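You operate a simulated robot arm through the tools that you are given. There is no shell and no other tool. Be economical: measure what you need, move in short steps, check, and stop when the job is done.

The job below is to be done with a simulated two-armed robot. You get a single attempt, and the scene is never put back.

Task
Pick up the water bottle with one hand, pass it to the other hand and put it on the top of the sorting table. Set down upright: water bottle.

It is judged by the outcome, as a careful person would: the job done as asked, and still so three seconds after it is handed in. It fails if anything else is knocked over, pushed out of place, dropped, spilled or broken.

Robot
Two 7-joint arms with two-finger parallel grippers on one trunk, on a base that drives. Base frame: it is fixed to the floor where the robot stands at the start and does not move with it; the origin is under the middle of the robot, x ahead of it, y to its left, z up. Lengths are in m, angles in degrees, forces in N, time in s.
The left shoulder is at the start at [0.071, 0.156, 1.095], the right one opposite. Places, roughly: top of the sorting table [-0.1, 1.6, 0.8]. Payload 3.91 kg a hand.
The TCP of each hand is the grasp point between the finger pads, 0.03 m short of the fingertips. In the tool frame z runs along the fingers and y along their closing line. Largest opening 0.11 m; finger width 0.02, thickness 0.01; the body of the gripper, 0.048 by 0.112 m, starts 0.055 m behind the TCP.
Orientation is that of the tool frame in the base frame, as a unit quaternion [w, x, y, z]. With the fingers straight down and closing along the base's y, the tool's x points along the base's -x, its y along +y and its z along -z.

Tools
- The arms move only by the tool move_arm. It takes "left_deltas", "right_deltas" or both (then of equal length, played together; a hand with none holds still); each is a list of rows, each a list of 3 entries, a list of its own where there are three numbers: the closure, from 0 (fully open) to 1 (shut), then the shift along the base's x, y, z in units of 20 mm (1.0 is 20 mm), then the turn, a rotation vector about the base's x, y, z in units of 6 degrees (1.0 is 6 degrees). In form: [[claw, [x, y, z], [ax, ay, az]], ...]. A call has 1 to 10 rows; each row shifts and turns the commanded pose from where the row before left it. A call with a number of a shift or a turn outside -1 to 1 is refused whole. A row lasts 0.2 s, in which the tool goes at most 0.05 m and 8.6 degrees; a call with a longer step from one row to the next is refused whole, and so is a gripper value outside its range. A pose out of reach is approached as far as the arm can. The call stops where the force on the tool passes 40 N (or 10 N more than at its start, if that is more) or the arm is blocked; 0.2 s more then pass. Each finger travels about 0.108 m/s and halts on what it meets, pressing with about 29 N; the grip force reading is that of the motor and also rises with nothing between the fingers. The clock runs only during rows and for 0.2 s after the last one: add rows that do not move to give the fingers time. The reply holds the time, the measured pose of the TCP, the force on the tool along the base axes, the opening and the grip force, in the units named above and with some noise, with the torque about the TCP (base axes, N m) and any sound that the robot's microphone picked up.
- Cameras (640 x 400 px; columns grow to the right, rows downward): "scene" is now at [0.1336, 0.0414, 1.3273]; the picture's right is [0.54, -0.84, 0.00], its down [-0.39, -0.25, -0.88] and it looks along [0.74, 0.48, -0.47] (base axes); focal length 254 px, centre (320, 200). "left" rides on the left gripper at [0.073, -0.017, -0.103] in its tool frame; the picture's right is [0.23, 0.97, 0.00], its down [-0.76, 0.18, -0.62] and it looks along [-0.61, 0.14, 0.78] (tool axes); focal length 222 px, centre (320, 200). "right" rides on the right gripper at [0.072, 0.017, -0.103] in its tool frame; the picture's right is [-0.23, 0.97, 0.00], its down [-0.76, -0.18, -0.62] and it looks along [-0.61, -0.14, 0.78] (tool axes); focal length 222 px, centre (320, 200).
- capture(camera): a new picture of that camera. The clock stands still meanwhile.
- lift_body(by): slides the trunk up (or, below 0, down) by that many m; the arms and the scene camera ride with it, the base frame stays. It gives what a move gives, with no picture.
- drive_base(legs): drives the robot by 1 to 6 legs, each [ahead, left, turn to the left] in m, m and degrees, along the robot's own axes; the way and the turn of a leg run together, so that a leg with both is an arc; at most 1.5 m and 180 degrees a leg. The arms and the cameras ride along, it lands a little off, and it stops where it bumps. It gives what a move gives.
- aim_head(pan, tilt): turns the head with the scene camera to pan (to the left, within 86 degrees either way) and tilt (down, from -29 to 69), counted from straight ahead of the robot. It gives what a move gives.
- locate(camera, pixels): there is no depth. For up to 12 entries [column, row, z] of the newest picture of that camera ("zoom" is the newest enlarged one), the place [x, y] in the base frame at which the ray of that pixel passes the height z, good to about 0.002 m, but the place of the scene camera against the robot may be out by one fixed shift of up to 0.018 m in any direction. The clock stands still meanwhile.
- enlarge(camera, box): a new picture of the part [left, top, right, bottom] of that camera's present view, enlarged. The clock stands still meanwhile.
- close_job(): hands the job in; it is judged then, once.

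Go step by step. Measure first, check grasps and placings, and put right what went wrong. The budget is 80 turns and 78 pictures, counting those below and the enlarged ones. Unless the task says otherwise, let go and move clear before handing in, and close with one line.

The tools are called after "Call:" as a command line: name --argument value ..., lists and objects as JSON in quotes. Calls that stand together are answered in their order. move_arm: Moves the arms, as the interface text tells. Its arguments: {"type":"object","properties":{"left_deltas":{"type":"array","items":{"type":"array"}},"right_deltas":{"type":"array","items":{"type":"array"}}},"required":[]} The other tools are called the same way: lift_body (by) slides the trunk up or down; drive_base (legs) drives the base; aim_head (pan, tilt) turns the head that bears the scene camera; capture (camera) takes a picture; locate (camera, pixels) gives the place at which the rays of pixels pass given heights; enlarge (camera, box) takes an enlarged picture of a part of a camera's view; close_job () hands the job in.

At the start:

```text
time: 0.0
left_tool_pos: [0.447, 0.655, 1.1013]
left_ee_rot: [0.001, 0.0, 1.0, -0.001]
left_contact_force: [-0.6, -0.2, 0.7]
left_ft_torque: [0.01, 0.02, 0.02]
left_opening: 0.1101
left_grip_force: 0.0
right_tool_pos: [0.7615, 0.0484, 1.1656]
right_ee_rot: [0.0, 0.0, 1.0, -0.001]
right_contact_force: [-0.8, -0.4, -0.3]
right_ft_torque: [-0.02, -0.01, -0.04]
right_opening: 0.1101
right_grip_force: 0.1
trunk travel left (down, up): [-0.54, 0.4]
robot x, y, heading: [-0.0013, -0.003, 0.3]
head pan, tilt: [32.9, 27.8]
```

scene: 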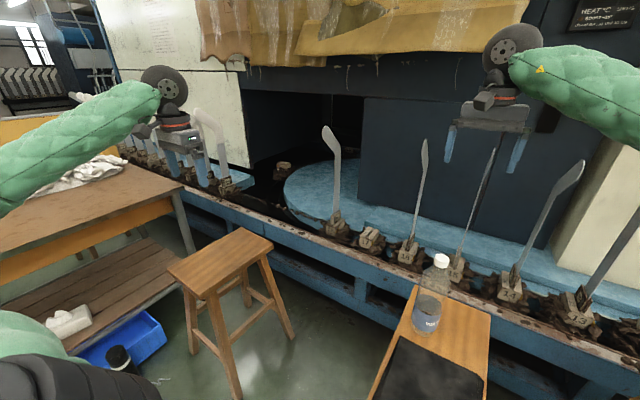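
right: 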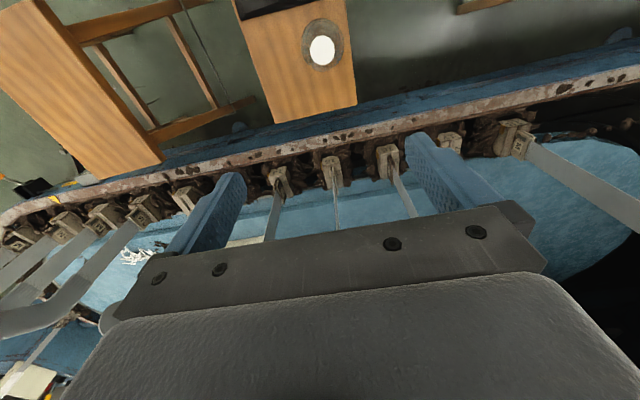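
left: 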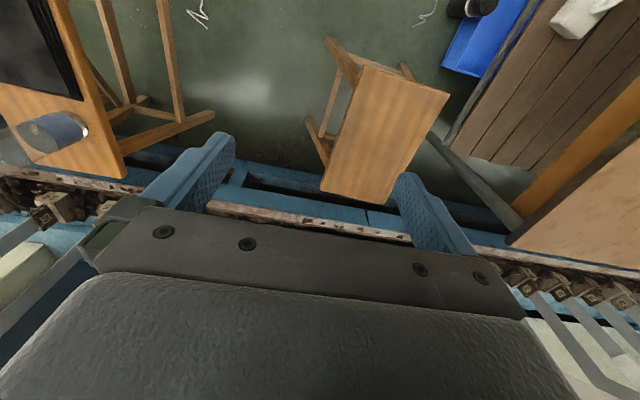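

The bottle stands on a small stool or table near scene pixel (430,295), with its cap at right-camera pixel (322,50). I'll enlarge both views to measure it.

Call:
enlarge --camera "scene" --box '[360, 230, 520, 400]'

Call:
enlarge --camera "right" --box '[220, 0, 400, 112]'

Call:
locate --camera "right" --pixels '[[322, 50, 0.6], [322, 50, 0.7], [322, 50, 0.8], [322, 50, 0.9], [357, 104, 0.5], [357, 104, 0.6], [357, 104, 0.7], [270, 122, 0.5], [270, 122, 0.6], [270, 122, 0.7]]'

Call:
locate --camera "scene" --pixels '[[441, 260, 0.6], [441, 260, 0.7], [441, 260, 0.8], [441, 260, 0.9], [415, 286, 0.5], [415, 286, 0.6], [415, 286, 0.7], [491, 317, 0.5], [491, 317, 0.6], [491, 317, 0.7]]'

```text
2.35 times, centred on (440, 315) of scene
```

zoom: 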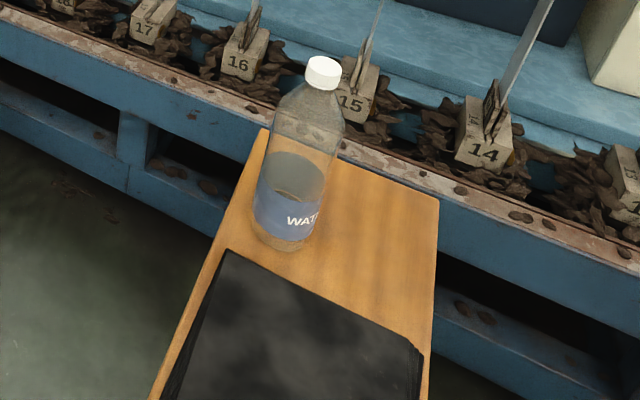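

```text
3.56 times, centred on (310, 56) of right
```

zoom: 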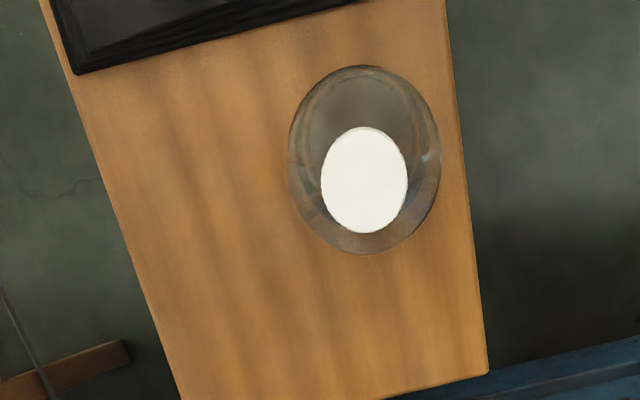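

```text
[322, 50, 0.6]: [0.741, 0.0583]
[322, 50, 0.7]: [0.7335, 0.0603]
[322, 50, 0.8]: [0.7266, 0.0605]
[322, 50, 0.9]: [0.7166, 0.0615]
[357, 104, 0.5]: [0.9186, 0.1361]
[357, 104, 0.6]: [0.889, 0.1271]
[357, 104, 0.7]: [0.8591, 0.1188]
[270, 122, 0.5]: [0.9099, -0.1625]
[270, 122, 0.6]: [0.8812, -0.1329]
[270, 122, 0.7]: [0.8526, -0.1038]
```

```text
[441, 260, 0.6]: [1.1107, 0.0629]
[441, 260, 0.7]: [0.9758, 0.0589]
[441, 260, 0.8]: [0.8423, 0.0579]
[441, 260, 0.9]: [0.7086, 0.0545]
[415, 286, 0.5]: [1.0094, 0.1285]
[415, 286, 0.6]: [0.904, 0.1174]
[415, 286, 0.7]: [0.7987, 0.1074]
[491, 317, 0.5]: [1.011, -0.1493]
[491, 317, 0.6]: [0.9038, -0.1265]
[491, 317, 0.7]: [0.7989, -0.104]
```

The two views agree on the cap top at about (0.717, 0.06, 0.895), the stool top at about 0.62, and a body diameter of about 0.07. Now I'll look toward the sorting table.

Call:
aim_head --pan 80 --tilt 25

Call:
capture --camera "scene"

```text
time: 1.1
left_tool_pos: [0.4478, 0.6541, 1.1021]
left_ee_rot: [0.001, 0.0, 1.0, 0.0]
left_contact_force: [-0.8, -0.6, -0.5]
left_ft_torque: [0.03, -0.01, 0.01]
left_opening: 0.1101
left_grip_force: 0.1
right_tool_pos: [0.7621, 0.0488, 1.1646]
right_ee_rot: [0.0, -0.001, 1.0, -0.001]
right_contact_force: [-0.7, 0.3, 0.6]
right_ft_torque: [0.02, 0.0, 0.0]
right_opening: 0.1099
right_grip_force: 0.0
trunk travel left (down, up): [-0.54, 0.4]
robot x, y, heading: [0.0017, -0.0003, 0.0]
head pan, tilt: [80.0, 25.0]
```

```text
72 pictures are left
```

scene: 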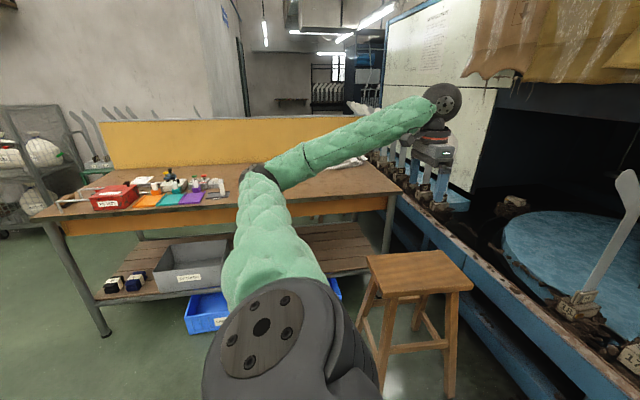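

The sorting table has items at its left end (60–225, 190) and a cloth near (355,165), with clear top around (320,185). I'll measure that.

Call:
locate --camera "scene" --pixels '[[225, 200, 0.8], [225, 180, 0.8], [350, 165, 0.8], [397, 190, 0.8], [60, 217, 0.8], [230, 208, 0.8], [330, 190, 0.8], [230, 145, 0.95], [370, 255, 0.62], [472, 287, 0.62], [388, 293, 0.62]]'

Call:
enlarge --camera "scene" --box '[200, 100, 440, 250]'

```text
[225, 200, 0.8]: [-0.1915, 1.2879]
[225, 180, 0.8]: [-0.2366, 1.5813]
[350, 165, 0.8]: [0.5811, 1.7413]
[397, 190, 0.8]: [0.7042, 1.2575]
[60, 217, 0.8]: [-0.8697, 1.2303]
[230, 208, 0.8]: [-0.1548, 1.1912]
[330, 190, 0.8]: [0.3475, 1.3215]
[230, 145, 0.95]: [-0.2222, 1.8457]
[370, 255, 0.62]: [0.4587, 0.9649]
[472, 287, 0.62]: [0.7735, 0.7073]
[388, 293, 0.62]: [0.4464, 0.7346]
```

```text
2.67 times, centred on (320, 175) of scene
```

zoom: 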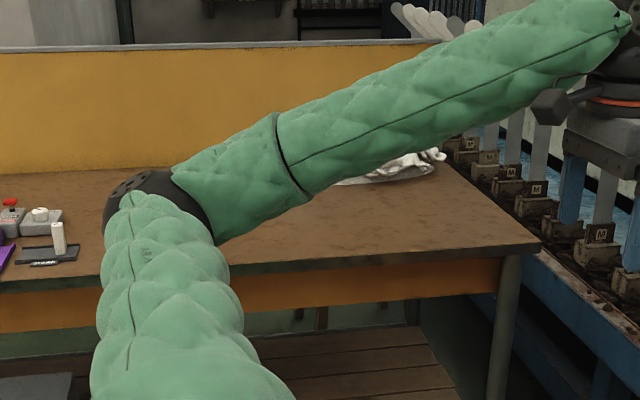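

The table spans about x -0.9 to 0.7 and y 1.2 to 1.85, and it is free around (0.1–0.4, 1.3–1.5). Next I bring the right hand over the cap, staying above it.

Call:
move_arm --right_deltas '[[0, [-0.225, 0.06, -0.95], [0, 0, 0]], [0, [-0.225, 0.06, -0.95], [0, 0, 0]], [0, [-0.225, 0.06, -0.95], [0, 0, 0]], [0, [-0.225, 0.06, -0.95], [0, 0, 0]], [0, [-0.225, 0.06, -0.95], [0, 0, 0]], [0, [-0.225, 0.06, -0.95], [0, 0, 0]], [0, [-0.225, 0.06, -0.95], [0, 0, 0]], [0, [-0.225, 0.06, -0.95], [0, 0, 0]], [0, [-0.225, 0.06, -0.95], [0, 0, 0]], [0, [-0.225, 0.06, -0.95], [0, 0, 0]]]'

Call:
capture --camera "right"

Call:
aim_head --pan 5 --tilt 35

Call:
capture --camera "scene"

```text
time: 3.4
left_tool_pos: [0.4473, 0.6544, 1.1021]
left_ee_rot: [0.0, 0.0, 1.0, -0.001]
left_contact_force: [0.3, 0.0, 0.3]
left_ft_torque: [-0.01, 0.01, -0.02]
left_opening: 0.1101
left_grip_force: 0.0
right_tool_pos: [0.7158, 0.0594, 0.9759]
right_ee_rot: [0.001, 0.0, 1.0, 0.0]
right_contact_force: [0.2, -0.9, 0.5]
right_ft_torque: [0.01, 0.01, 0.04]
right_opening: 0.1097
right_grip_force: 0.1
trunk travel left (down, up): [-0.54, 0.4]
robot x, y, heading: [-0.0002, 0.0024, -0.1]
head pan, tilt: [80.0, 25.0]
```

```text
70 pictures are left
```

right: 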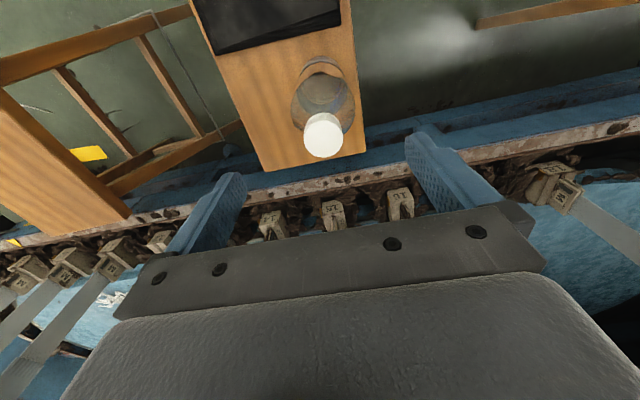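

```text
time: 4.8
left_tool_pos: [0.447, 0.6553, 1.1023]
left_ee_rot: [0.002, 0.0, 1.0, 0.0]
left_contact_force: [-0.1, 0.1, 0.4]
left_ft_torque: [0.0, 0.01, 0.0]
left_opening: 0.1101
left_grip_force: 0.2
right_tool_pos: [0.7149, 0.0596, 0.9767]
right_ee_rot: [0.0, 0.0, 1.0, 0.0]
right_contact_force: [-0.1, 0.2, -0.8]
right_ft_torque: [0.01, -0.01, -0.02]
right_opening: 0.11
right_grip_force: 0.0
trunk travel left (down, up): [-0.54, 0.4]
robot x, y, heading: [-0.003, 0.001, 0.0]
head pan, tilt: [5.0, 35.0]
```

```text
69 pictures are left
```

scene: 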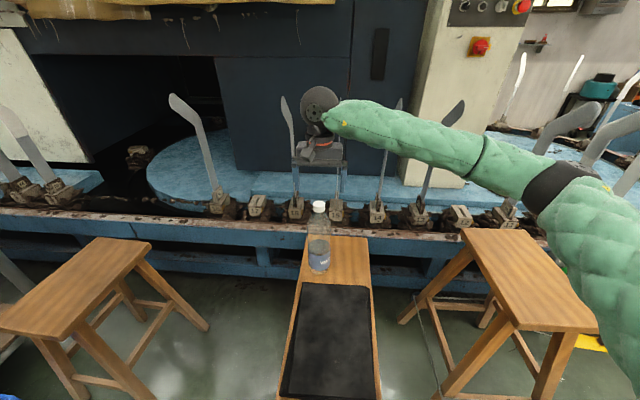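

The cap now appears at right pixel (323,133). I'll enlarge and triangulate it against the earlier view.

Call:
enlarge --camera "right" --box '[260, 40, 388, 180]'

Call:
locate --camera "right" --pixels '[[323, 129, 0.86], [323, 129, 0.88], [323, 129, 0.9], [305, 129, 0.89], [342, 129, 0.89], [323, 115, 0.89], [323, 145, 0.89]]'

Call:
locate --camera "scene" --pixels '[[319, 205, 0.86], [319, 205, 0.88], [319, 205, 0.9], [319, 265, 0.62], [337, 236, 0.62]]'

```text
2.86 times, centred on (324, 110) of right
```

zoom: 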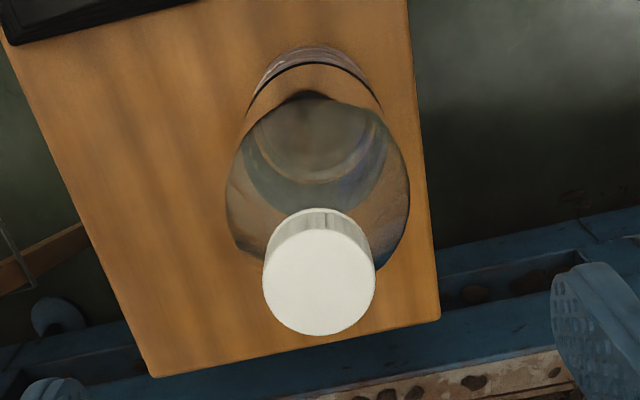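

```text
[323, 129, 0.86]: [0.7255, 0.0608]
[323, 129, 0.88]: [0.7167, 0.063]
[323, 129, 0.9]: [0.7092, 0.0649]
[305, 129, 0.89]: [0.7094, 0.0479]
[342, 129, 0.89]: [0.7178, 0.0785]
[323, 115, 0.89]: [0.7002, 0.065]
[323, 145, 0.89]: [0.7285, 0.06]
```

```text
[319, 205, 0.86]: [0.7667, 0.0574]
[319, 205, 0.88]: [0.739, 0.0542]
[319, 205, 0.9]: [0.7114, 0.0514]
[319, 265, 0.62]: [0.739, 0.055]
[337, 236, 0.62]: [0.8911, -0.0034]
```

Triangulation puts the cap top centre at about (0.717, 0.063, 0.90), with the cap about 0.034 wide. I'll lower the open right hand to TCP z≈0.904 so that the pads cover the cap.

Call:
move_arm --right_deltas '[[0, [0.1, 0.16, -0.9], [0, 0, 0]], [0, [0, 0, -0.9], [0, 0, 0]], [0, [0, 0, -0.9], [0, 0, 0]], [0, [0, 0, -0.9], [0, 0, 0]], [0, [0, 0, 0], [0, 0, 0]]]'

Call:
capture --camera "right"

Call:
enlarge --camera "scene" --box '[240, 120, 400, 280]'

```text
time: 6.0
left_tool_pos: [0.4469, 0.6539, 1.1014]
left_ee_rot: [0.001, 0.0, 1.0, 0.0]
left_contact_force: [0.5, 0.3, -0.4]
left_ft_torque: [-0.04, -0.03, 0.01]
left_opening: 0.11
left_grip_force: 0.0
right_tool_pos: [0.7188, 0.0641, 0.9039]
right_ee_rot: [0.0, -0.001, 1.0, 0.0]
right_contact_force: [0.2, 1.1, -0.3]
right_ft_torque: [-0.01, 0.03, -0.02]
right_opening: 0.1101
right_grip_force: 0.1
trunk travel left (down, up): [-0.54, 0.4]
robot x, y, heading: [0.0022, -0.0034, 0.1]
head pan, tilt: [5.0, 35.0]
```

```text
67 pictures are left
```

right: 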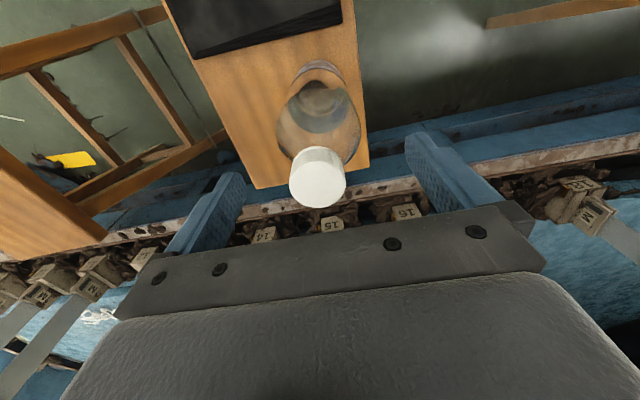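

```text
2.50 times, centred on (320, 200) of scene
```

zoom: 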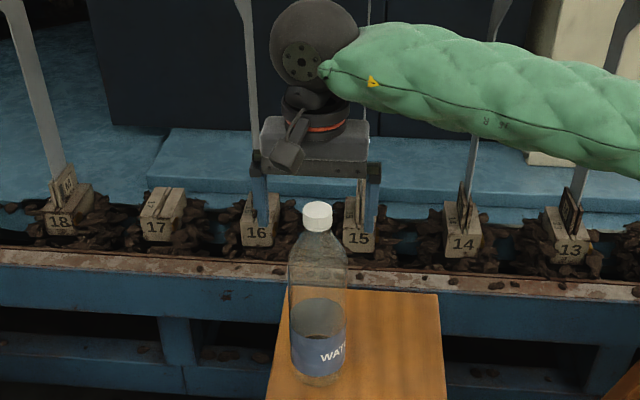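

TCP projects to about right pixel (320,189), and the cap top is at (319,185), so it is centred between the fingers. Closing now.

Call:
move_arm --right_deltas '[[1, [0, 0, 0], [0, 0, 0]], [1, [0, 0, 0], [0, 0, 0]], [1, [0, 0, 0], [0, 0, 0]], [1, [0, 0, 0], [0, 0, 0]], [1, [0, 0, 0], [0, 0, 0]]]'

Call:
capture --camera "right"

```text
time: 7.2
left_tool_pos: [0.4462, 0.6538, 1.1027]
left_ee_rot: [0.001, 0.0, 1.0, -0.001]
left_contact_force: [0.2, 0.0, -0.3]
left_ft_torque: [0.01, -0.02, 0.01]
left_opening: 0.1099
left_grip_force: 0.1
right_tool_pos: [0.7186, 0.0637, 0.9046]
right_ee_rot: [0.001, 0.001, 1.0, 0.0]
right_contact_force: [0.5, -0.1, 0.6]
right_ft_torque: [-0.05, 0.04, 0.01]
right_opening: 0.033
right_grip_force: 29.1
trunk travel left (down, up): [-0.54, 0.4]
robot x, y, heading: [0.0022, 0.0004, 0.1]
head pan, tilt: [5.0, 35.0]
```

```text
65 pictures are left
```

right: 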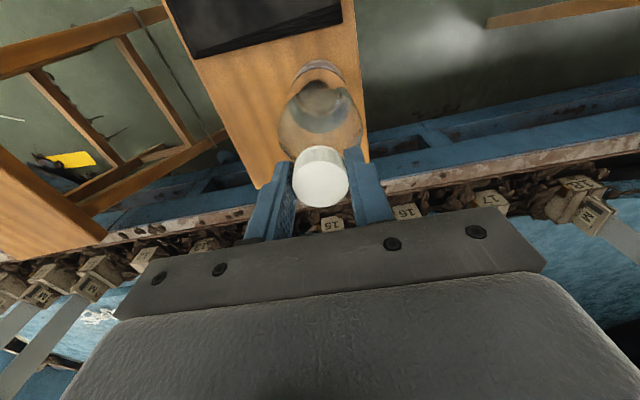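

The cap is gripped with an opening of 0.033 at 29 N. I'll lift it slowly.

Call:
move_arm --right_deltas '[[1, [0, 0, 0.3], [0, 0, 0]], [1, [0, 0, 0.5], [0, 0, 0]], [1, [0, 0, 0.7], [0, 0, 0]], [1, [0, 0, 1], [0, 0, 0]], [1, [0, 0, 1], [0, 0, 0]], [1, [0, 0, 1], [0, 0, 0]], [1, [0, 0, 1], [0, 0, 0]], [1, [0, 0, 1], [0, 0, 0]], [1, [0, 0, 1], [0, 0, 0]], [1, [0, 0, 1], [0, 0, 0]]]'

Call:
capture --camera "scene"

```text
time: 9.4
left_tool_pos: [0.4473, 0.654, 1.1023]
left_ee_rot: [0.001, -0.001, 1.0, -0.001]
left_contact_force: [0.9, 0.2, -0.2]
left_ft_torque: [-0.02, -0.03, 0.02]
left_opening: 0.1099
left_grip_force: 0.1
right_tool_pos: [0.7174, 0.0645, 1.0722]
right_ee_rot: [0.0, 0.0, 1.0, -0.001]
right_contact_force: [-0.6, -0.8, -4.2]
right_ft_torque: [-0.03, 0.04, 0.03]
right_opening: 0.0334
right_grip_force: 29.0
trunk travel left (down, up): [-0.54, 0.4]
robot x, y, heading: [0.0003, -0.001, 0.1]
head pan, tilt: [5.0, 35.0]
```

```text
64 pictures are left
```

scene: 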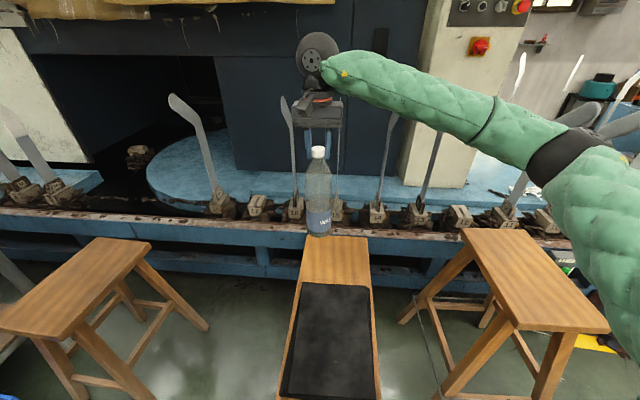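

The bottle is clear of the stool and hanging straight. I'll leave the right hand here for the pass and turn the left hand to horizontal, pointing forward-right (about +x-y), with its closing line level.

Call:
move_arm --left_deltas '[[0, [0, -0.5, 0], [-0.391, -0.943, -0.391]], [0, [0, -0.5, 0], [-0.391, -0.943, -0.391]], [0, [0, -0.5, 0], [-0.391, -0.943, -0.391]], [0, [0, -0.5, 0], [-0.391, -0.943, -0.391]], [0, [0, -0.5, 0], [-0.391, -0.943, -0.391]], [0, [0, -0.5, 0], [-0.391, -0.943, -0.391]], [0, [0, -0.5, 0], [-0.391, -0.943, -0.391]], [0, [0, -0.5, 0], [-0.391, -0.943, -0.391]], [0, [0, -0.5, 0], [-0.391, -0.943, -0.391]], [0, [0, -0.5, 0], [-0.391, -0.943, -0.391]]]' --right_deltas '[[1, [0, 0, 0], [0, 0, 0]], [1, [0, 0, 0], [0, 0, 0]], [1, [0, 0, 0], [0, 0, 0]], [1, [0, 0, 0], [0, 0, 0]], [1, [0, 0, 0], [0, 0, 0]], [1, [0, 0, 0], [0, 0, 0]], [1, [0, 0, 0], [0, 0, 0]], [1, [0, 0, 0], [0, 0, 0]], [1, [0, 0, 0], [0, 0, 0]], [1, [0, 0, 0], [0, 0, 0]]]'

```text
time: 11.6
left_tool_pos: [0.4472, 0.553, 1.1023]
left_ee_rot: [0.468, 0.195, 0.839, -0.195]
left_contact_force: [-0.1, -1.2, -0.7]
left_ft_torque: [-0.03, 0.0, 0.01]
left_opening: 0.1101
left_grip_force: 0.0
right_tool_pos: [0.7168, 0.0638, 1.0722]
right_ee_rot: [-0.001, 0.0, 1.0, 0.0]
right_contact_force: [-0.3, -0.5, -4.9]
right_ft_torque: [0.01, -0.01, -0.01]
right_opening: 0.033
right_grip_force: 28.6
trunk travel left (down, up): [-0.54, 0.4]
robot x, y, heading: [-0.0017, -0.0005, -0.1]
head pan, tilt: [5.0, 35.0]
```

The turn is tracking exactly. I'll finish the rotation and move the left hand toward the pre-grasp.

Call:
move_arm --left_deltas '[[0, [0.3, -0.8, -0.5], [-0.391, -0.943, -0.391]], [0, [0.3, -0.8, -0.5], [-0.391, -0.943, -0.391]], [0, [0.3, -0.8, -0.5], [-0.391, -0.943, -0.391]], [0, [0.3, -0.8, -0.5], [-0.391, -0.943, -0.391]], [0, [0.3, -0.8, -0.5], [-0.391, -0.943, -0.391]], [0, [0.3, -0.8, -0.5], [0, 0, 0]], [0, [0.3, -0.8, -0.5], [0, 0, 0]], [0, [0.3, -0.8, -0.5], [0, 0, 0]], [0, [0.3, -0.8, -0.5], [0, 0, 0]], [0, [0.3, -0.8, -0.5], [0, 0, 0]]]' --right_deltas '[[1, [0, 0, 0], [0, 0, 0]], [1, [0, 0, 0], [0, 0, 0]], [1, [0, 0, 0], [0, 0, 0]], [1, [0, 0, 0], [0, 0, 0]], [1, [0, 0, 0], [0, 0, 0]], [1, [0, 0, 0], [0, 0, 0]], [1, [0, 0, 0], [0, 0, 0]], [1, [0, 0, 0], [0, 0, 0]], [1, [0, 0, 0], [0, 0, 0]], [1, [0, 0, 0], [0, 0, 0]]]'

Call:
capture --camera "scene"

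Call:
capture --camera "left"

```text
time: 13.8
left_tool_pos: [0.5065, 0.3955, 1.0024]
left_ee_rot: [0.654, 0.271, 0.652, -0.272]
left_contact_force: [-0.2, 0.5, -0.4]
left_ft_torque: [0.02, -0.01, 0.0]
left_opening: 0.1099
left_grip_force: 0.1
right_tool_pos: [0.7183, 0.0622, 1.0725]
right_ee_rot: [0.0, 0.0, 1.0, 0.0]
right_contact_force: [-0.6, 0.4, -4.1]
right_ft_torque: [-0.02, 0.04, 0.0]
right_opening: 0.0329
right_grip_force: 29.0
trunk travel left (down, up): [-0.54, 0.4]
robot x, y, heading: [-0.0005, 0.0025, 0.2]
head pan, tilt: [5.0, 35.0]
```

```text
63 pictures are left
```

scene: 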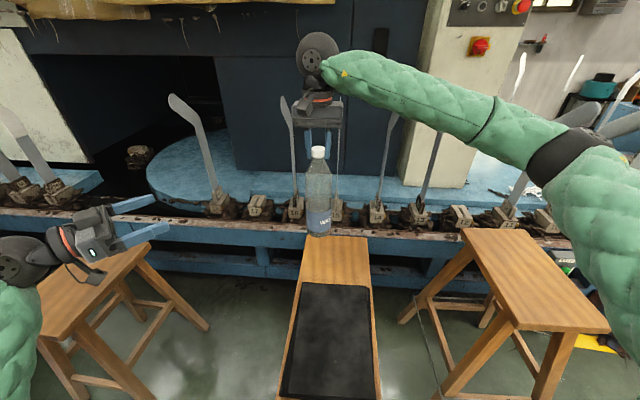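

```text
62 pictures are left
```

left: 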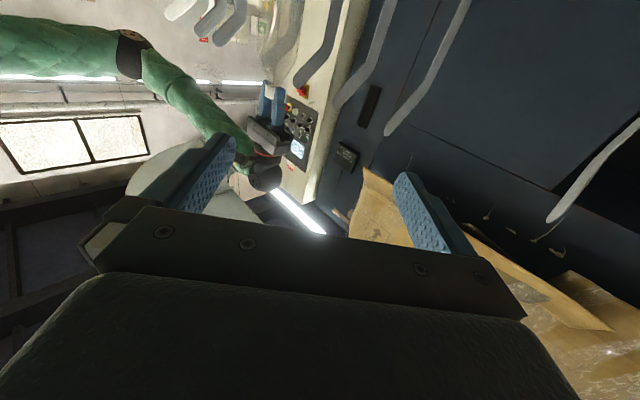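

The left hand is level and pointing as planned. I continue to the pre-grasp point about 0.16 m short of the bottle axis.

Call:
move_arm --left_deltas '[[0, [0.45, -1, -0.28], [0, 0, 0]], [0, [0.45, -1, -0.28], [0, 0, 0]], [0, [0.45, -1, -0.28], [0, 0, 0]], [0, [0.45, -1, -0.28], [0, 0, 0]], [0, [0.45, -1, -0.28], [0, 0, 0]], [0, [0.45, -1, -0.28], [0, 0, 0]], [0, [0.45, -1, -0.28], [0, 0, 0]], [0, [0.45, -1, -0.28], [0, 0, 0]], [0, [0.45, -1, -0.28], [0, 0, 0]], [0, [0.45, -1, -0.28], [0, 0, 0]]]' --right_deltas '[[1, [0, 0, 0], [0, 0, 0]], [1, [0, 0, 0], [0, 0, 0]], [1, [0, 0, 0], [0, 0, 0]], [1, [0, 0, 0], [0, 0, 0]], [1, [0, 0, 0], [0, 0, 0]], [1, [0, 0, 0], [0, 0, 0]], [1, [0, 0, 0], [0, 0, 0]], [1, [0, 0, 0], [0, 0, 0]], [1, [0, 0, 0], [0, 0, 0]], [1, [0, 0, 0], [0, 0, 0]]]'

Call:
capture --camera "scene"

Call:
capture --camera "left"

```text
time: 16.0
left_tool_pos: [0.5975, 0.1953, 0.9451]
left_ee_rot: [0.654, 0.271, 0.652, -0.271]
left_contact_force: [-0.1, 0.0, -0.3]
left_ft_torque: [0.0, 0.01, 0.0]
left_opening: 0.1099
left_grip_force: 0.1
right_tool_pos: [0.7185, 0.0622, 1.0735]
right_ee_rot: [-0.002, 0.0, 1.0, 0.0]
right_contact_force: [0.4, -0.3, -4.4]
right_ft_torque: [0.01, 0.02, 0.0]
right_opening: 0.033
right_grip_force: 29.3
trunk travel left (down, up): [-0.54, 0.4]
robot x, y, heading: [-0.0005, 0.0031, 0.1]
head pan, tilt: [5.0, 35.0]
```

```text
61 pictures are left
```

scene: 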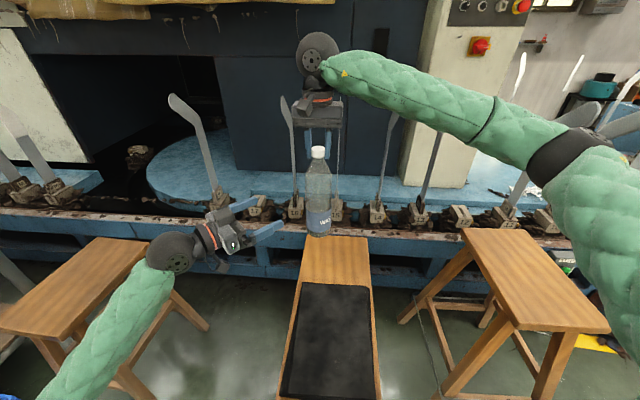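

```text
60 pictures are left
```

left: 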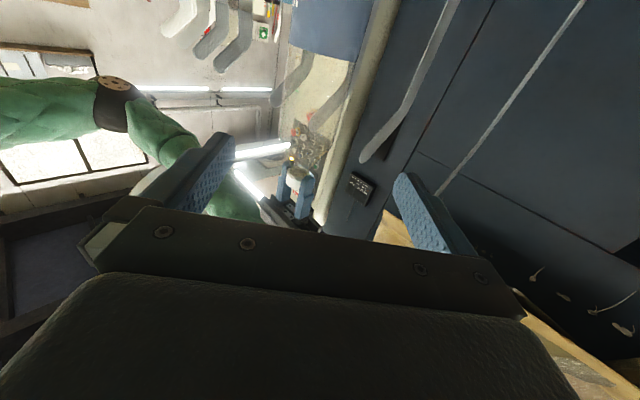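

The left hand is about 0.18 m from the bottle axis (0.7185, 0.063). I'll correct the small cross error, advance partway, and check.

Call:
move_arm --left_deltas '[[0, [0, -0.57, 0.1], [0, 0, 0]], [0, [0.7, -0.7, 0], [0, 0, 0]], [0, [0.7, -0.7, 0], [0, 0, 0]], [0, [0.7, -0.7, 0], [0, 0, 0]], [0, [0.7, -0.7, 0], [0, 0, 0]], [0, [0.7, -0.7, 0], [0, 0, 0]]]' --right_deltas '[[1, [0, 0, 0], [0, 0, 0]], [1, [0, 0, 0], [0, 0, 0]], [1, [0, 0, 0], [0, 0, 0]], [1, [0, 0, 0], [0, 0, 0]], [1, [0, 0, 0], [0, 0, 0]], [1, [0, 0, 0], [0, 0, 0]]]'

Call:
enlarge --camera "scene" --box '[200, 120, 400, 280]'

Call:
capture --camera "left"

Call:
capture --camera "right"

```text
time: 17.4
left_tool_pos: [0.6676, 0.1125, 0.9468]
left_ee_rot: [0.653, 0.271, 0.653, -0.272]
left_contact_force: [-0.8, 0.0, 0.0]
left_ft_torque: [-0.02, 0.01, 0.02]
left_opening: 0.1099
left_grip_force: 0.0
right_tool_pos: [0.7189, 0.0637, 1.0722]
right_ee_rot: [-0.001, 0.0, 1.0, 0.0]
right_contact_force: [0.1, 0.5, -5.9]
right_ft_torque: [0.04, 0.01, 0.01]
right_opening: 0.033
right_grip_force: 29.0
trunk travel left (down, up): [-0.54, 0.4]
robot x, y, heading: [-0.0003, 0.0012, 0.1]
head pan, tilt: [5.0, 35.0]
```

```text
2.50 times, centred on (300, 200) of scene
```

zoom: 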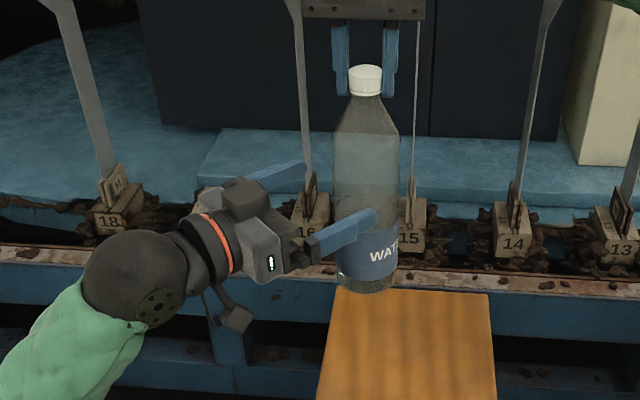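

```text
58 pictures are left
```

left: 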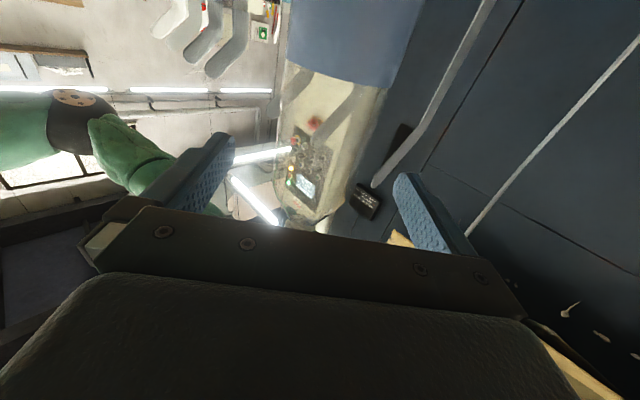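

```text
57 pictures are left
```

right: 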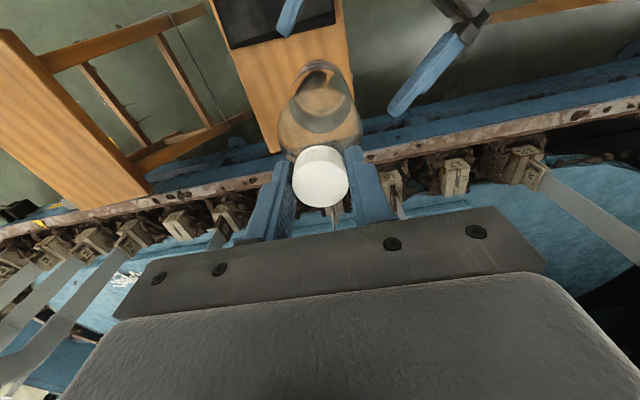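

The left fingers straddle the bottle at mid-body. I'll advance the last 0.05 m to centre.

Call:
move_arm --left_deltas '[[0, [0.64, -0.62, 0], [0, 0, 0]], [0, [0.64, -0.62, 0], [0, 0, 0]], [0, [0.64, -0.62, 0], [0, 0, 0]], [0, [0.64, -0.62, 0], [0, 0, 0]], [0, [0, 0, 0], [0, 0, 0]]]' --right_deltas '[[1, [0, 0, 0], [0, 0, 0]], [1, [0, 0, 0], [0, 0, 0]], [1, [0, 0, 0], [0, 0, 0]], [1, [0, 0, 0], [0, 0, 0]], [1, [0, 0, 0], [0, 0, 0]]]'

Call:
capture --camera "right"

Call:
enlarge --camera "scene" --box '[200, 120, 400, 280]'

```text
time: 18.6
left_tool_pos: [0.7203, 0.0651, 0.9476]
left_ee_rot: [0.654, 0.27, 0.652, -0.271]
left_contact_force: [-0.6, 0.9, -0.7]
left_ft_torque: [0.01, 0.0, -0.01]
left_opening: 0.11
left_grip_force: 0.1
right_tool_pos: [0.7183, 0.0628, 1.0725]
right_ee_rot: [0.0, 0.0, 1.0, 0.0]
right_contact_force: [-0.7, -1.1, -4.7]
right_ft_torque: [0.01, 0.02, 0.03]
right_opening: 0.0335
right_grip_force: 29.1
trunk travel left (down, up): [-0.54, 0.4]
robot x, y, heading: [-0.0037, 0.0012, -0.1]
head pan, tilt: [5.0, 35.0]
```

```text
56 pictures are left
```

right: 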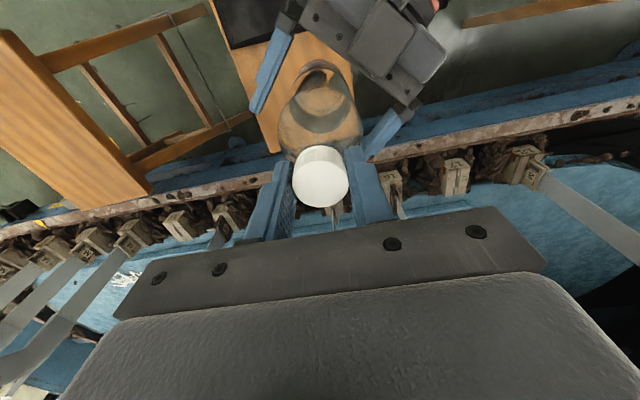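

```text
2.50 times, centred on (300, 200) of scene
```

zoom: 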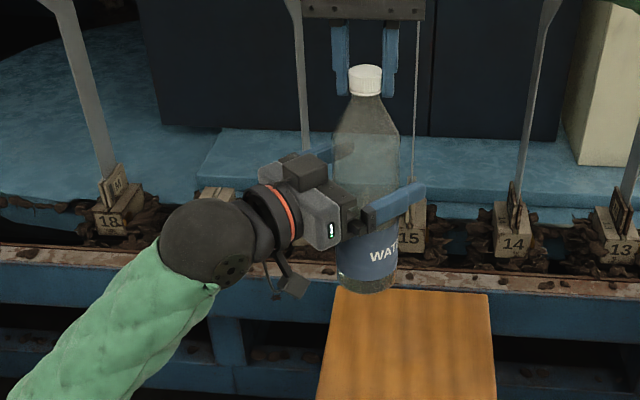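

The bottle sits between both left fingers. Closing the left hand while the right one still holds.

Call:
move_arm --left_deltas '[[1, [0, 0, 0], [0, 0, 0]], [1, [0, 0, 0], [0, 0, 0]], [1, [0, 0, 0], [0, 0, 0]], [1, [0, 0, 0], [0, 0, 0]]]' --right_deltas '[[1, [0, 0, 0], [0, 0, 0]], [1, [0, 0, 0], [0, 0, 0]], [1, [0, 0, 0], [0, 0, 0]], [1, [0, 0, 0], [0, 0, 0]]]'

Call:
enlarge --camera "scene" --box '[200, 120, 400, 280]'

```text
time: 19.6
left_tool_pos: [0.7195, 0.064, 0.9472]
left_ee_rot: [0.653, 0.272, 0.652, -0.272]
left_contact_force: [-10.2, -10.1, 0.4]
left_ft_torque: [0.95, -0.66, 0.18]
left_opening: 0.073
left_grip_force: 29.2
right_tool_pos: [0.718, 0.0623, 1.0731]
right_ee_rot: [0.0, 0.0, 1.0, 0.0]
right_contact_force: [10.3, 10.1, -2.5]
right_ft_torque: [0.37, -0.54, -0.16]
right_opening: 0.0332
right_grip_force: 29.1
trunk travel left (down, up): [-0.54, 0.4]
robot x, y, heading: [0.0041, 0.002, -0.1]
head pan, tilt: [5.0, 35.0]
```

```text
2.50 times, centred on (300, 200) of scene
```

zoom: 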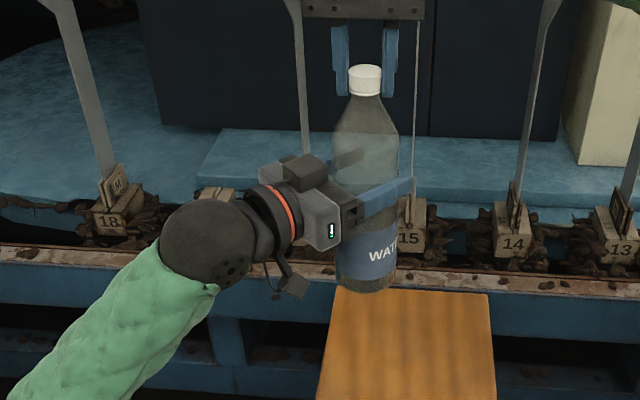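

The left hand holds the body (0.073 opening) with about 14 N of side load between the hands. I'll shift the left hand about 2 mm along (-x,-y) to relieve it.

Call:
move_arm --left_deltas '[[1, [-0.07, -0.07, 0], [0, 0, 0]], [1, [0, 0, 0], [0, 0, 0]]]' --right_deltas '[[1, [0, 0, 0], [0, 0, 0]], [1, [0, 0, 0], [0, 0, 0]]]'

```text
time: 20.2
left_tool_pos: [0.719, 0.0636, 0.9475]
left_ee_rot: [0.653, 0.27, 0.654, -0.271]
left_contact_force: [6.3, 0.6, -4.6]
left_ft_torque: [-0.07, -0.07, 0.1]
left_opening: 0.0731
left_grip_force: 29.3
right_tool_pos: [0.7179, 0.0634, 1.0734]
right_ee_rot: [-0.001, 0.0, 1.0, 0.0]
right_contact_force: [-5.0, -0.3, 4.9]
right_ft_torque: [0.0, 0.86, -0.14]
right_opening: 0.0331
right_grip_force: 28.8
trunk travel left (down, up): [-0.54, 0.4]
robot x, y, heading: [-0.0012, -0.0005, 0.0]
head pan, tilt: [5.0, 35.0]
```

Side load is now down to about 6 N. Next I release with the right hand and rise straight up once it is open.

Call:
move_arm --right_deltas '[[0.5, [0, 0, 0], [0, 0, 0]], [0, [0, 0, 0], [0, 0, 0]], [0, [0, 0, 0], [0, 0, 0]], [0, [0, 0, 0.5], [0, 0, 0]], [0, [0, 0, 1], [0, 0, 0]], [0, [0, 0, 1], [0, 0, 0]], [0, [0, 0, 1], [0, 0, 0]], [0, [0, 0, 1], [0, 0, 0]]]' --left_deltas '[[1, [0, 0, 0], [0, 0, 0]], [1, [0, 0, 0], [0, 0, 0]], [1, [0, 0, 0], [0, 0, 0]], [1, [0, 0, 0], [0, 0, 0]], [1, [0, 0, 0], [0, 0, 0]], [1, [0, 0, 0], [0, 0, 0]], [1, [0, 0, 0], [0, 0, 0]], [1, [0, 0, 0], [0, 0, 0]]]'

Call:
capture --camera "scene"

```text
time: 22.0
left_tool_pos: [0.7171, 0.0635, 0.9485]
left_ee_rot: [0.653, 0.272, 0.652, -0.273]
left_contact_force: [-0.4, 0.5, -0.4]
left_ft_torque: [0.0, -0.03, -0.03]
left_opening: 0.073
left_grip_force: 29.0
right_tool_pos: [0.7196, 0.0653, 1.1633]
right_ee_rot: [-0.001, 0.001, 1.0, 0.0]
right_contact_force: [0.1, -0.7, 0.2]
right_ft_torque: [0.01, -0.03, 0.01]
right_opening: 0.1102
right_grip_force: 0.1
trunk travel left (down, up): [-0.54, 0.4]
robot x, y, heading: [-0.0023, 0.0024, -0.0]
head pan, tilt: [5.0, 35.0]
```

```text
53 pictures are left
```

scene: 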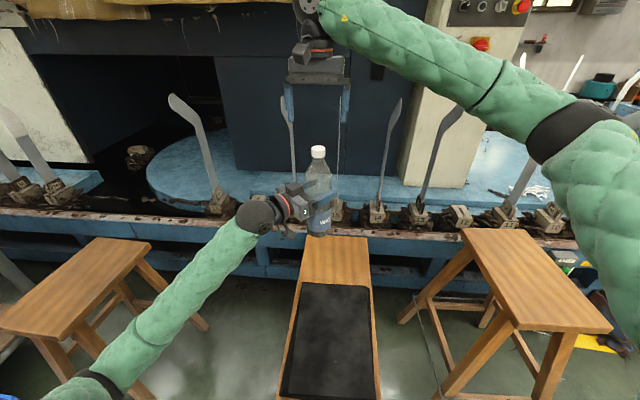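

The bottle stays in the left hand and the right hand is clear. I'll lift and pull the bottle back a little while the right hand moves up and off to the right, so I can turn safely.

Call:
move_arm --right_deltas '[[0, [-0.5, -1, 0.5], [0, 0, 0]], [0, [-0.5, -1, 0.5], [0, 0, 0]], [0, [-0.5, -1, 0.5], [0, 0, 0]], [0, [-0.5, -1, 0.5], [0, 0, 0]], [0, [-0.5, -1, 0], [0, 0, 0]], [0, [-0.5, -1, 0], [0, 0, 0]], [0, [-0.5, -1, 0], [0, 0, 0]], [0, [-0.5, -1, 0], [0, 0, 0]], [0, [-0.5, -1, 0], [0, 0, 0]], [0, [-0.5, -1, 0], [0, 0, 0]]]' --left_deltas '[[1, [-0.2, 0.2, 0.3], [0, 0, 0]], [1, [-0.5, 0.2, 0.5], [0, 0, 0]], [1, [-0.5, 0.2, 0.5], [0, 0, 0]], [1, [-0.5, 0.2, 0.5], [0, 0, 0]], [1, [-0.5, 0.2, 0.5], [0, 0, 0]], [1, [-0.5, 0.2, 0.5], [0, 0, 0]], [1, [-0.5, 0.2, 0.5], [0, 0, 0]], [1, [-0.5, 0.2, 0.5], [0, 0, 0]], [1, [-0.2, 0.2, 0.5], [0, 0, 0]], [1, [0, 0, 0.3], [0, 0, 0]]]'

Call:
capture --camera "scene"

```text
time: 24.2
left_tool_pos: [0.6404, 0.0974, 1.0415]
left_ee_rot: [0.654, 0.271, 0.652, -0.273]
left_contact_force: [-0.8, -0.1, -4.9]
left_ft_torque: [0.0, -0.01, -0.01]
left_opening: 0.0731
left_grip_force: 29.3
right_tool_pos: [0.6185, -0.1356, 1.2058]
right_ee_rot: [0.0, -0.002, 1.0, 0.0]
right_contact_force: [-0.4, -1.3, 0.2]
right_ft_torque: [-0.01, 0.02, 0.03]
right_opening: 0.11
right_grip_force: 0.0
trunk travel left (down, up): [-0.54, 0.4]
robot x, y, heading: [-0.0007, -0.0023, 0.0]
head pan, tilt: [5.0, 35.0]
```

```text
52 pictures are left
```

scene: 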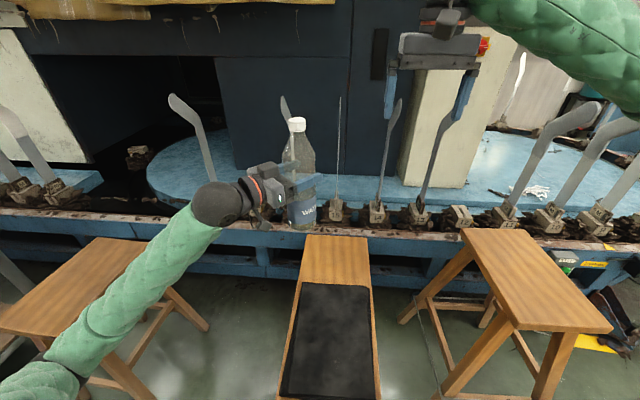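

The left hand now carries the weight (-4.9 N) and the bottle is upright. I'll turn the robot 90° left in place and look at the table.

Call:
drive_base --legs '[[0, 0, 45], [0, 0, 45]]'

Call:
capture --camera "scene"

```text
time: 28.8
left_tool_pos: [-0.1047, 0.6399, 1.041]
left_ee_rot: [0.653, -0.273, 0.652, 0.273]
left_contact_force: [0.8, -0.4, -4.6]
left_ft_torque: [0.02, 0.03, -0.02]
left_opening: 0.073
left_grip_force: 28.5
right_tool_pos: [0.1291, 0.6203, 1.2066]
right_ee_rot: [0.0, 0.711, -0.703, -0.001]
right_contact_force: [-0.5, 0.7, -0.2]
right_ft_torque: [0.01, -0.04, 0.0]
right_opening: 0.1103
right_grip_force: 0.1
trunk travel left (down, up): [-0.54, 0.4]
robot x, y, heading: [0.0009, -0.0049, 90.5]
head pan, tilt: [5.0, 35.0]
```

```text
51 pictures are left
```

scene: 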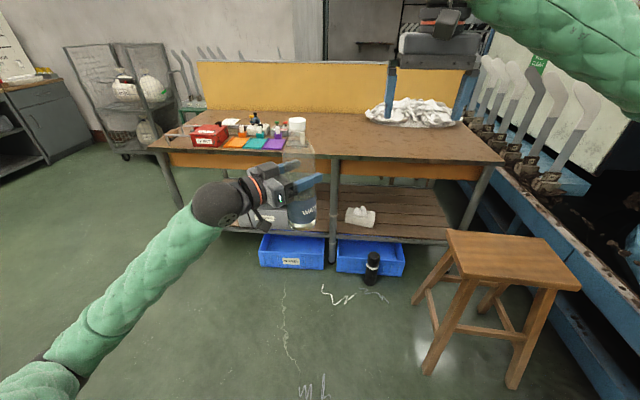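

Facing the table now: floor items include a black bottle at (372,268) and blue bins, and the free top lies between the items (to ~x px 310) and the cloth (365+). I'll measure these.

Call:
locate --camera "scene" --pixels '[[372, 283, 0.0], [340, 272, 0.0], [290, 268, 0.0], [305, 140, 0.8], [285, 148, 0.8], [368, 118, 0.8], [420, 127, 0.8], [330, 157, 0.8], [450, 233, 0.62], [452, 266, 0.62], [410, 300, 0.0], [425, 373, 0.0]]'

Call:
enlarge --camera "scene" --box '[180, 80, 480, 200]'

```text
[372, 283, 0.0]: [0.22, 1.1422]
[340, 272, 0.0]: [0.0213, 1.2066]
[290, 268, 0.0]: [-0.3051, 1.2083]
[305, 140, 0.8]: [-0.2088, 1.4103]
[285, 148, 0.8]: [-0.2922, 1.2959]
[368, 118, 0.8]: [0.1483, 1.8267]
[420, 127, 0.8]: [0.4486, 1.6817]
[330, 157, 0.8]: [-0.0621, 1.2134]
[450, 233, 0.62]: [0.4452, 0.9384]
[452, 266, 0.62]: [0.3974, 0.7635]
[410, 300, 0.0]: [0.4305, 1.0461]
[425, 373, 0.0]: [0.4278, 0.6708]
```

```text
2.13 times, centred on (330, 140) of scene
```

zoom: 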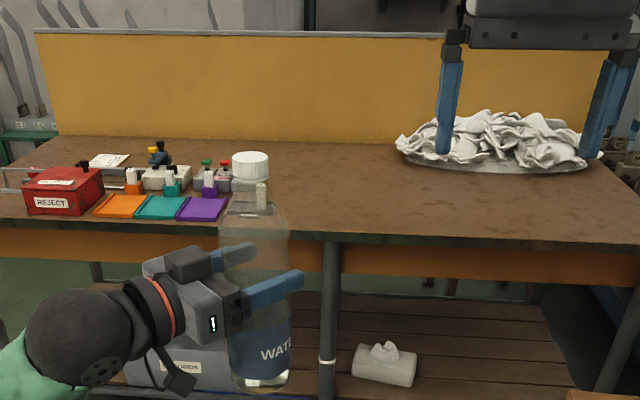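

The free target is around (0.13, 1.41), and the floor bottle stands at (0.22, 1.14), so I'll stop the robot at about y=0.62 and x=0.06.

Call:
drive_base --legs '[[0.3, -0.065, -0.5], [0.32, 0, 0]]'

Call:
capture --camera "scene"

```text
time: 30.3
left_tool_pos: [-0.0666, 0.791, 1.0525]
left_ee_rot: [0.654, -0.268, 0.649, 0.281]
left_contact_force: [0.1, -0.3, -3.9]
left_ft_torque: [-0.01, 0.01, 0.02]
left_opening: 0.0731
left_grip_force: 28.6
right_tool_pos: [0.1674, 0.7692, 1.2169]
right_ee_rot: [-0.007, 0.713, -0.701, -0.007]
right_contact_force: [-1.0, -0.4, -0.4]
right_ft_torque: [-0.03, 0.04, 0.0]
right_opening: 0.11
right_grip_force: 0.0
trunk travel left (down, up): [-0.54, 0.4]
robot x, y, heading: [0.0372, 0.1704, 90.7]
head pan, tilt: [5.0, 35.0]
stopped in leg 1: the robot was blocked; the commanded pose is now the measured one
```

```text
49 pictures are left
```

scene: 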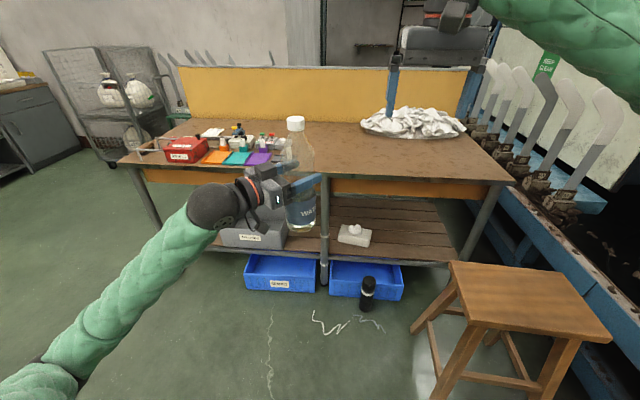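

The base was blocked at (0.037, 0.17) with a slight tilt. I'll look down in front to find the obstacle.

Call:
aim_head --pan -30 --tilt 60

Call:
capture --camera "scene"

Call:
aim_head --pan 20 --tilt 62

Call:
capture --camera "scene"

```text
time: 31.3
left_tool_pos: [-0.0673, 0.8002, 1.0463]
left_ee_rot: [0.654, -0.269, 0.651, 0.276]
left_contact_force: [-0.1, -0.2, -5.6]
left_ft_torque: [0.01, -0.01, 0.0]
left_opening: 0.0729
left_grip_force: 28.9
right_tool_pos: [0.1656, 0.7792, 1.2119]
right_ee_rot: [-0.004, 0.713, -0.701, -0.004]
right_contact_force: [0.2, -0.3, -0.7]
right_ft_torque: [0.0, -0.03, -0.01]
right_opening: 0.11
right_grip_force: 0.0
trunk travel left (down, up): [-0.54, 0.4]
robot x, y, heading: [0.0403, 0.1724, 90.6]
head pan, tilt: [-30.0, 60.0]
```

```text
48 pictures are left
```

scene: 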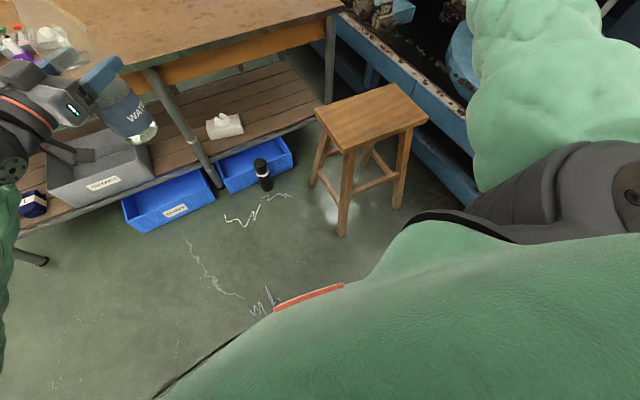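

```text
time: 32.5
left_tool_pos: [-0.0685, 0.7996, 1.0471]
left_ee_rot: [0.654, -0.27, 0.65, 0.278]
left_contact_force: [-0.3, 1.1, -6.1]
left_ft_torque: [0.0, 0.01, 0.0]
left_opening: 0.0728
left_grip_force: 29.5
right_tool_pos: [0.1648, 0.7798, 1.2118]
right_ee_rot: [-0.004, 0.713, -0.701, -0.005]
right_contact_force: [-0.8, -0.1, 0.1]
right_ft_torque: [0.02, 0.0, 0.01]
right_opening: 0.1103
right_grip_force: 0.0
trunk travel left (down, up): [-0.54, 0.4]
robot x, y, heading: [0.0392, 0.1714, 90.8]
head pan, tilt: [20.0, 62.0]
```

```text
47 pictures are left
```

scene: 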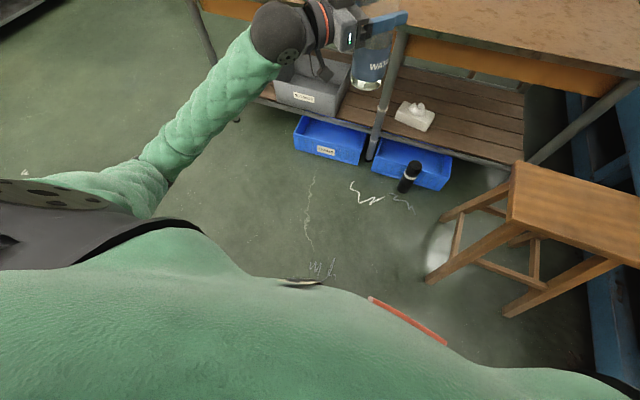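

Nothing obvious is ahead, so I suspect the first stool beside the base on the right. Looking there.

Call:
aim_head --pan -86 --tilt 55

Call:
capture --camera "scene"

Call:
aim_head --pan 86 --tilt 55

Call:
capture --camera "scene"

```text
time: 34.3
left_tool_pos: [-0.0682, 0.7985, 1.0476]
left_ee_rot: [0.654, -0.27, 0.65, 0.277]
left_contact_force: [0.1, -1.0, -5.0]
left_ft_torque: [0.04, -0.01, 0.02]
left_opening: 0.0731
left_grip_force: 29.1
right_tool_pos: [0.1648, 0.7791, 1.2141]
right_ee_rot: [-0.004, 0.712, -0.702, -0.004]
right_contact_force: [-1.0, 0.7, 0.6]
right_ft_torque: [-0.03, 0.04, -0.01]
right_opening: 0.1099
right_grip_force: 0.1
trunk travel left (down, up): [-0.54, 0.4]
robot x, y, heading: [0.0326, 0.1697, 90.7]
head pan, tilt: [-85.9, 55.0]
```

```text
46 pictures are left
```

scene: 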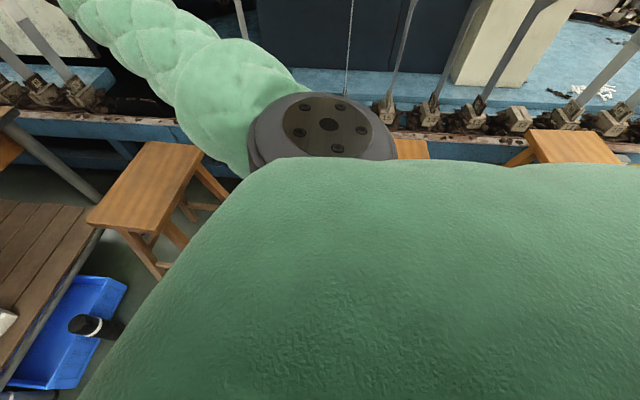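

```text
time: 36.9
left_tool_pos: [-0.0673, 0.7982, 1.0479]
left_ee_rot: [0.654, -0.27, 0.65, 0.277]
left_contact_force: [0.1, -1.1, -5.2]
left_ft_torque: [0.0, 0.01, -0.02]
left_opening: 0.0729
left_grip_force: 29.5
right_tool_pos: [0.165, 0.7781, 1.2119]
right_ee_rot: [-0.004, 0.713, -0.702, -0.004]
right_contact_force: [0.0, -0.9, -0.3]
right_ft_torque: [-0.02, 0.04, -0.02]
right_opening: 0.1102
right_grip_force: 0.0
trunk travel left (down, up): [-0.54, 0.4]
robot x, y, heading: [0.0381, 0.1726, 90.5]
head pan, tilt: [85.9, 55.0]
```

```text
45 pictures are left
```

scene: 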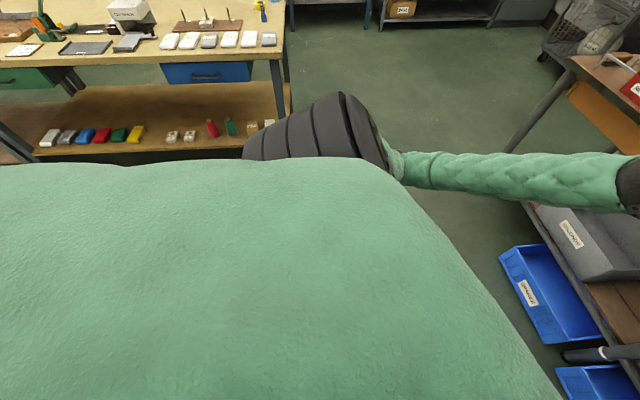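

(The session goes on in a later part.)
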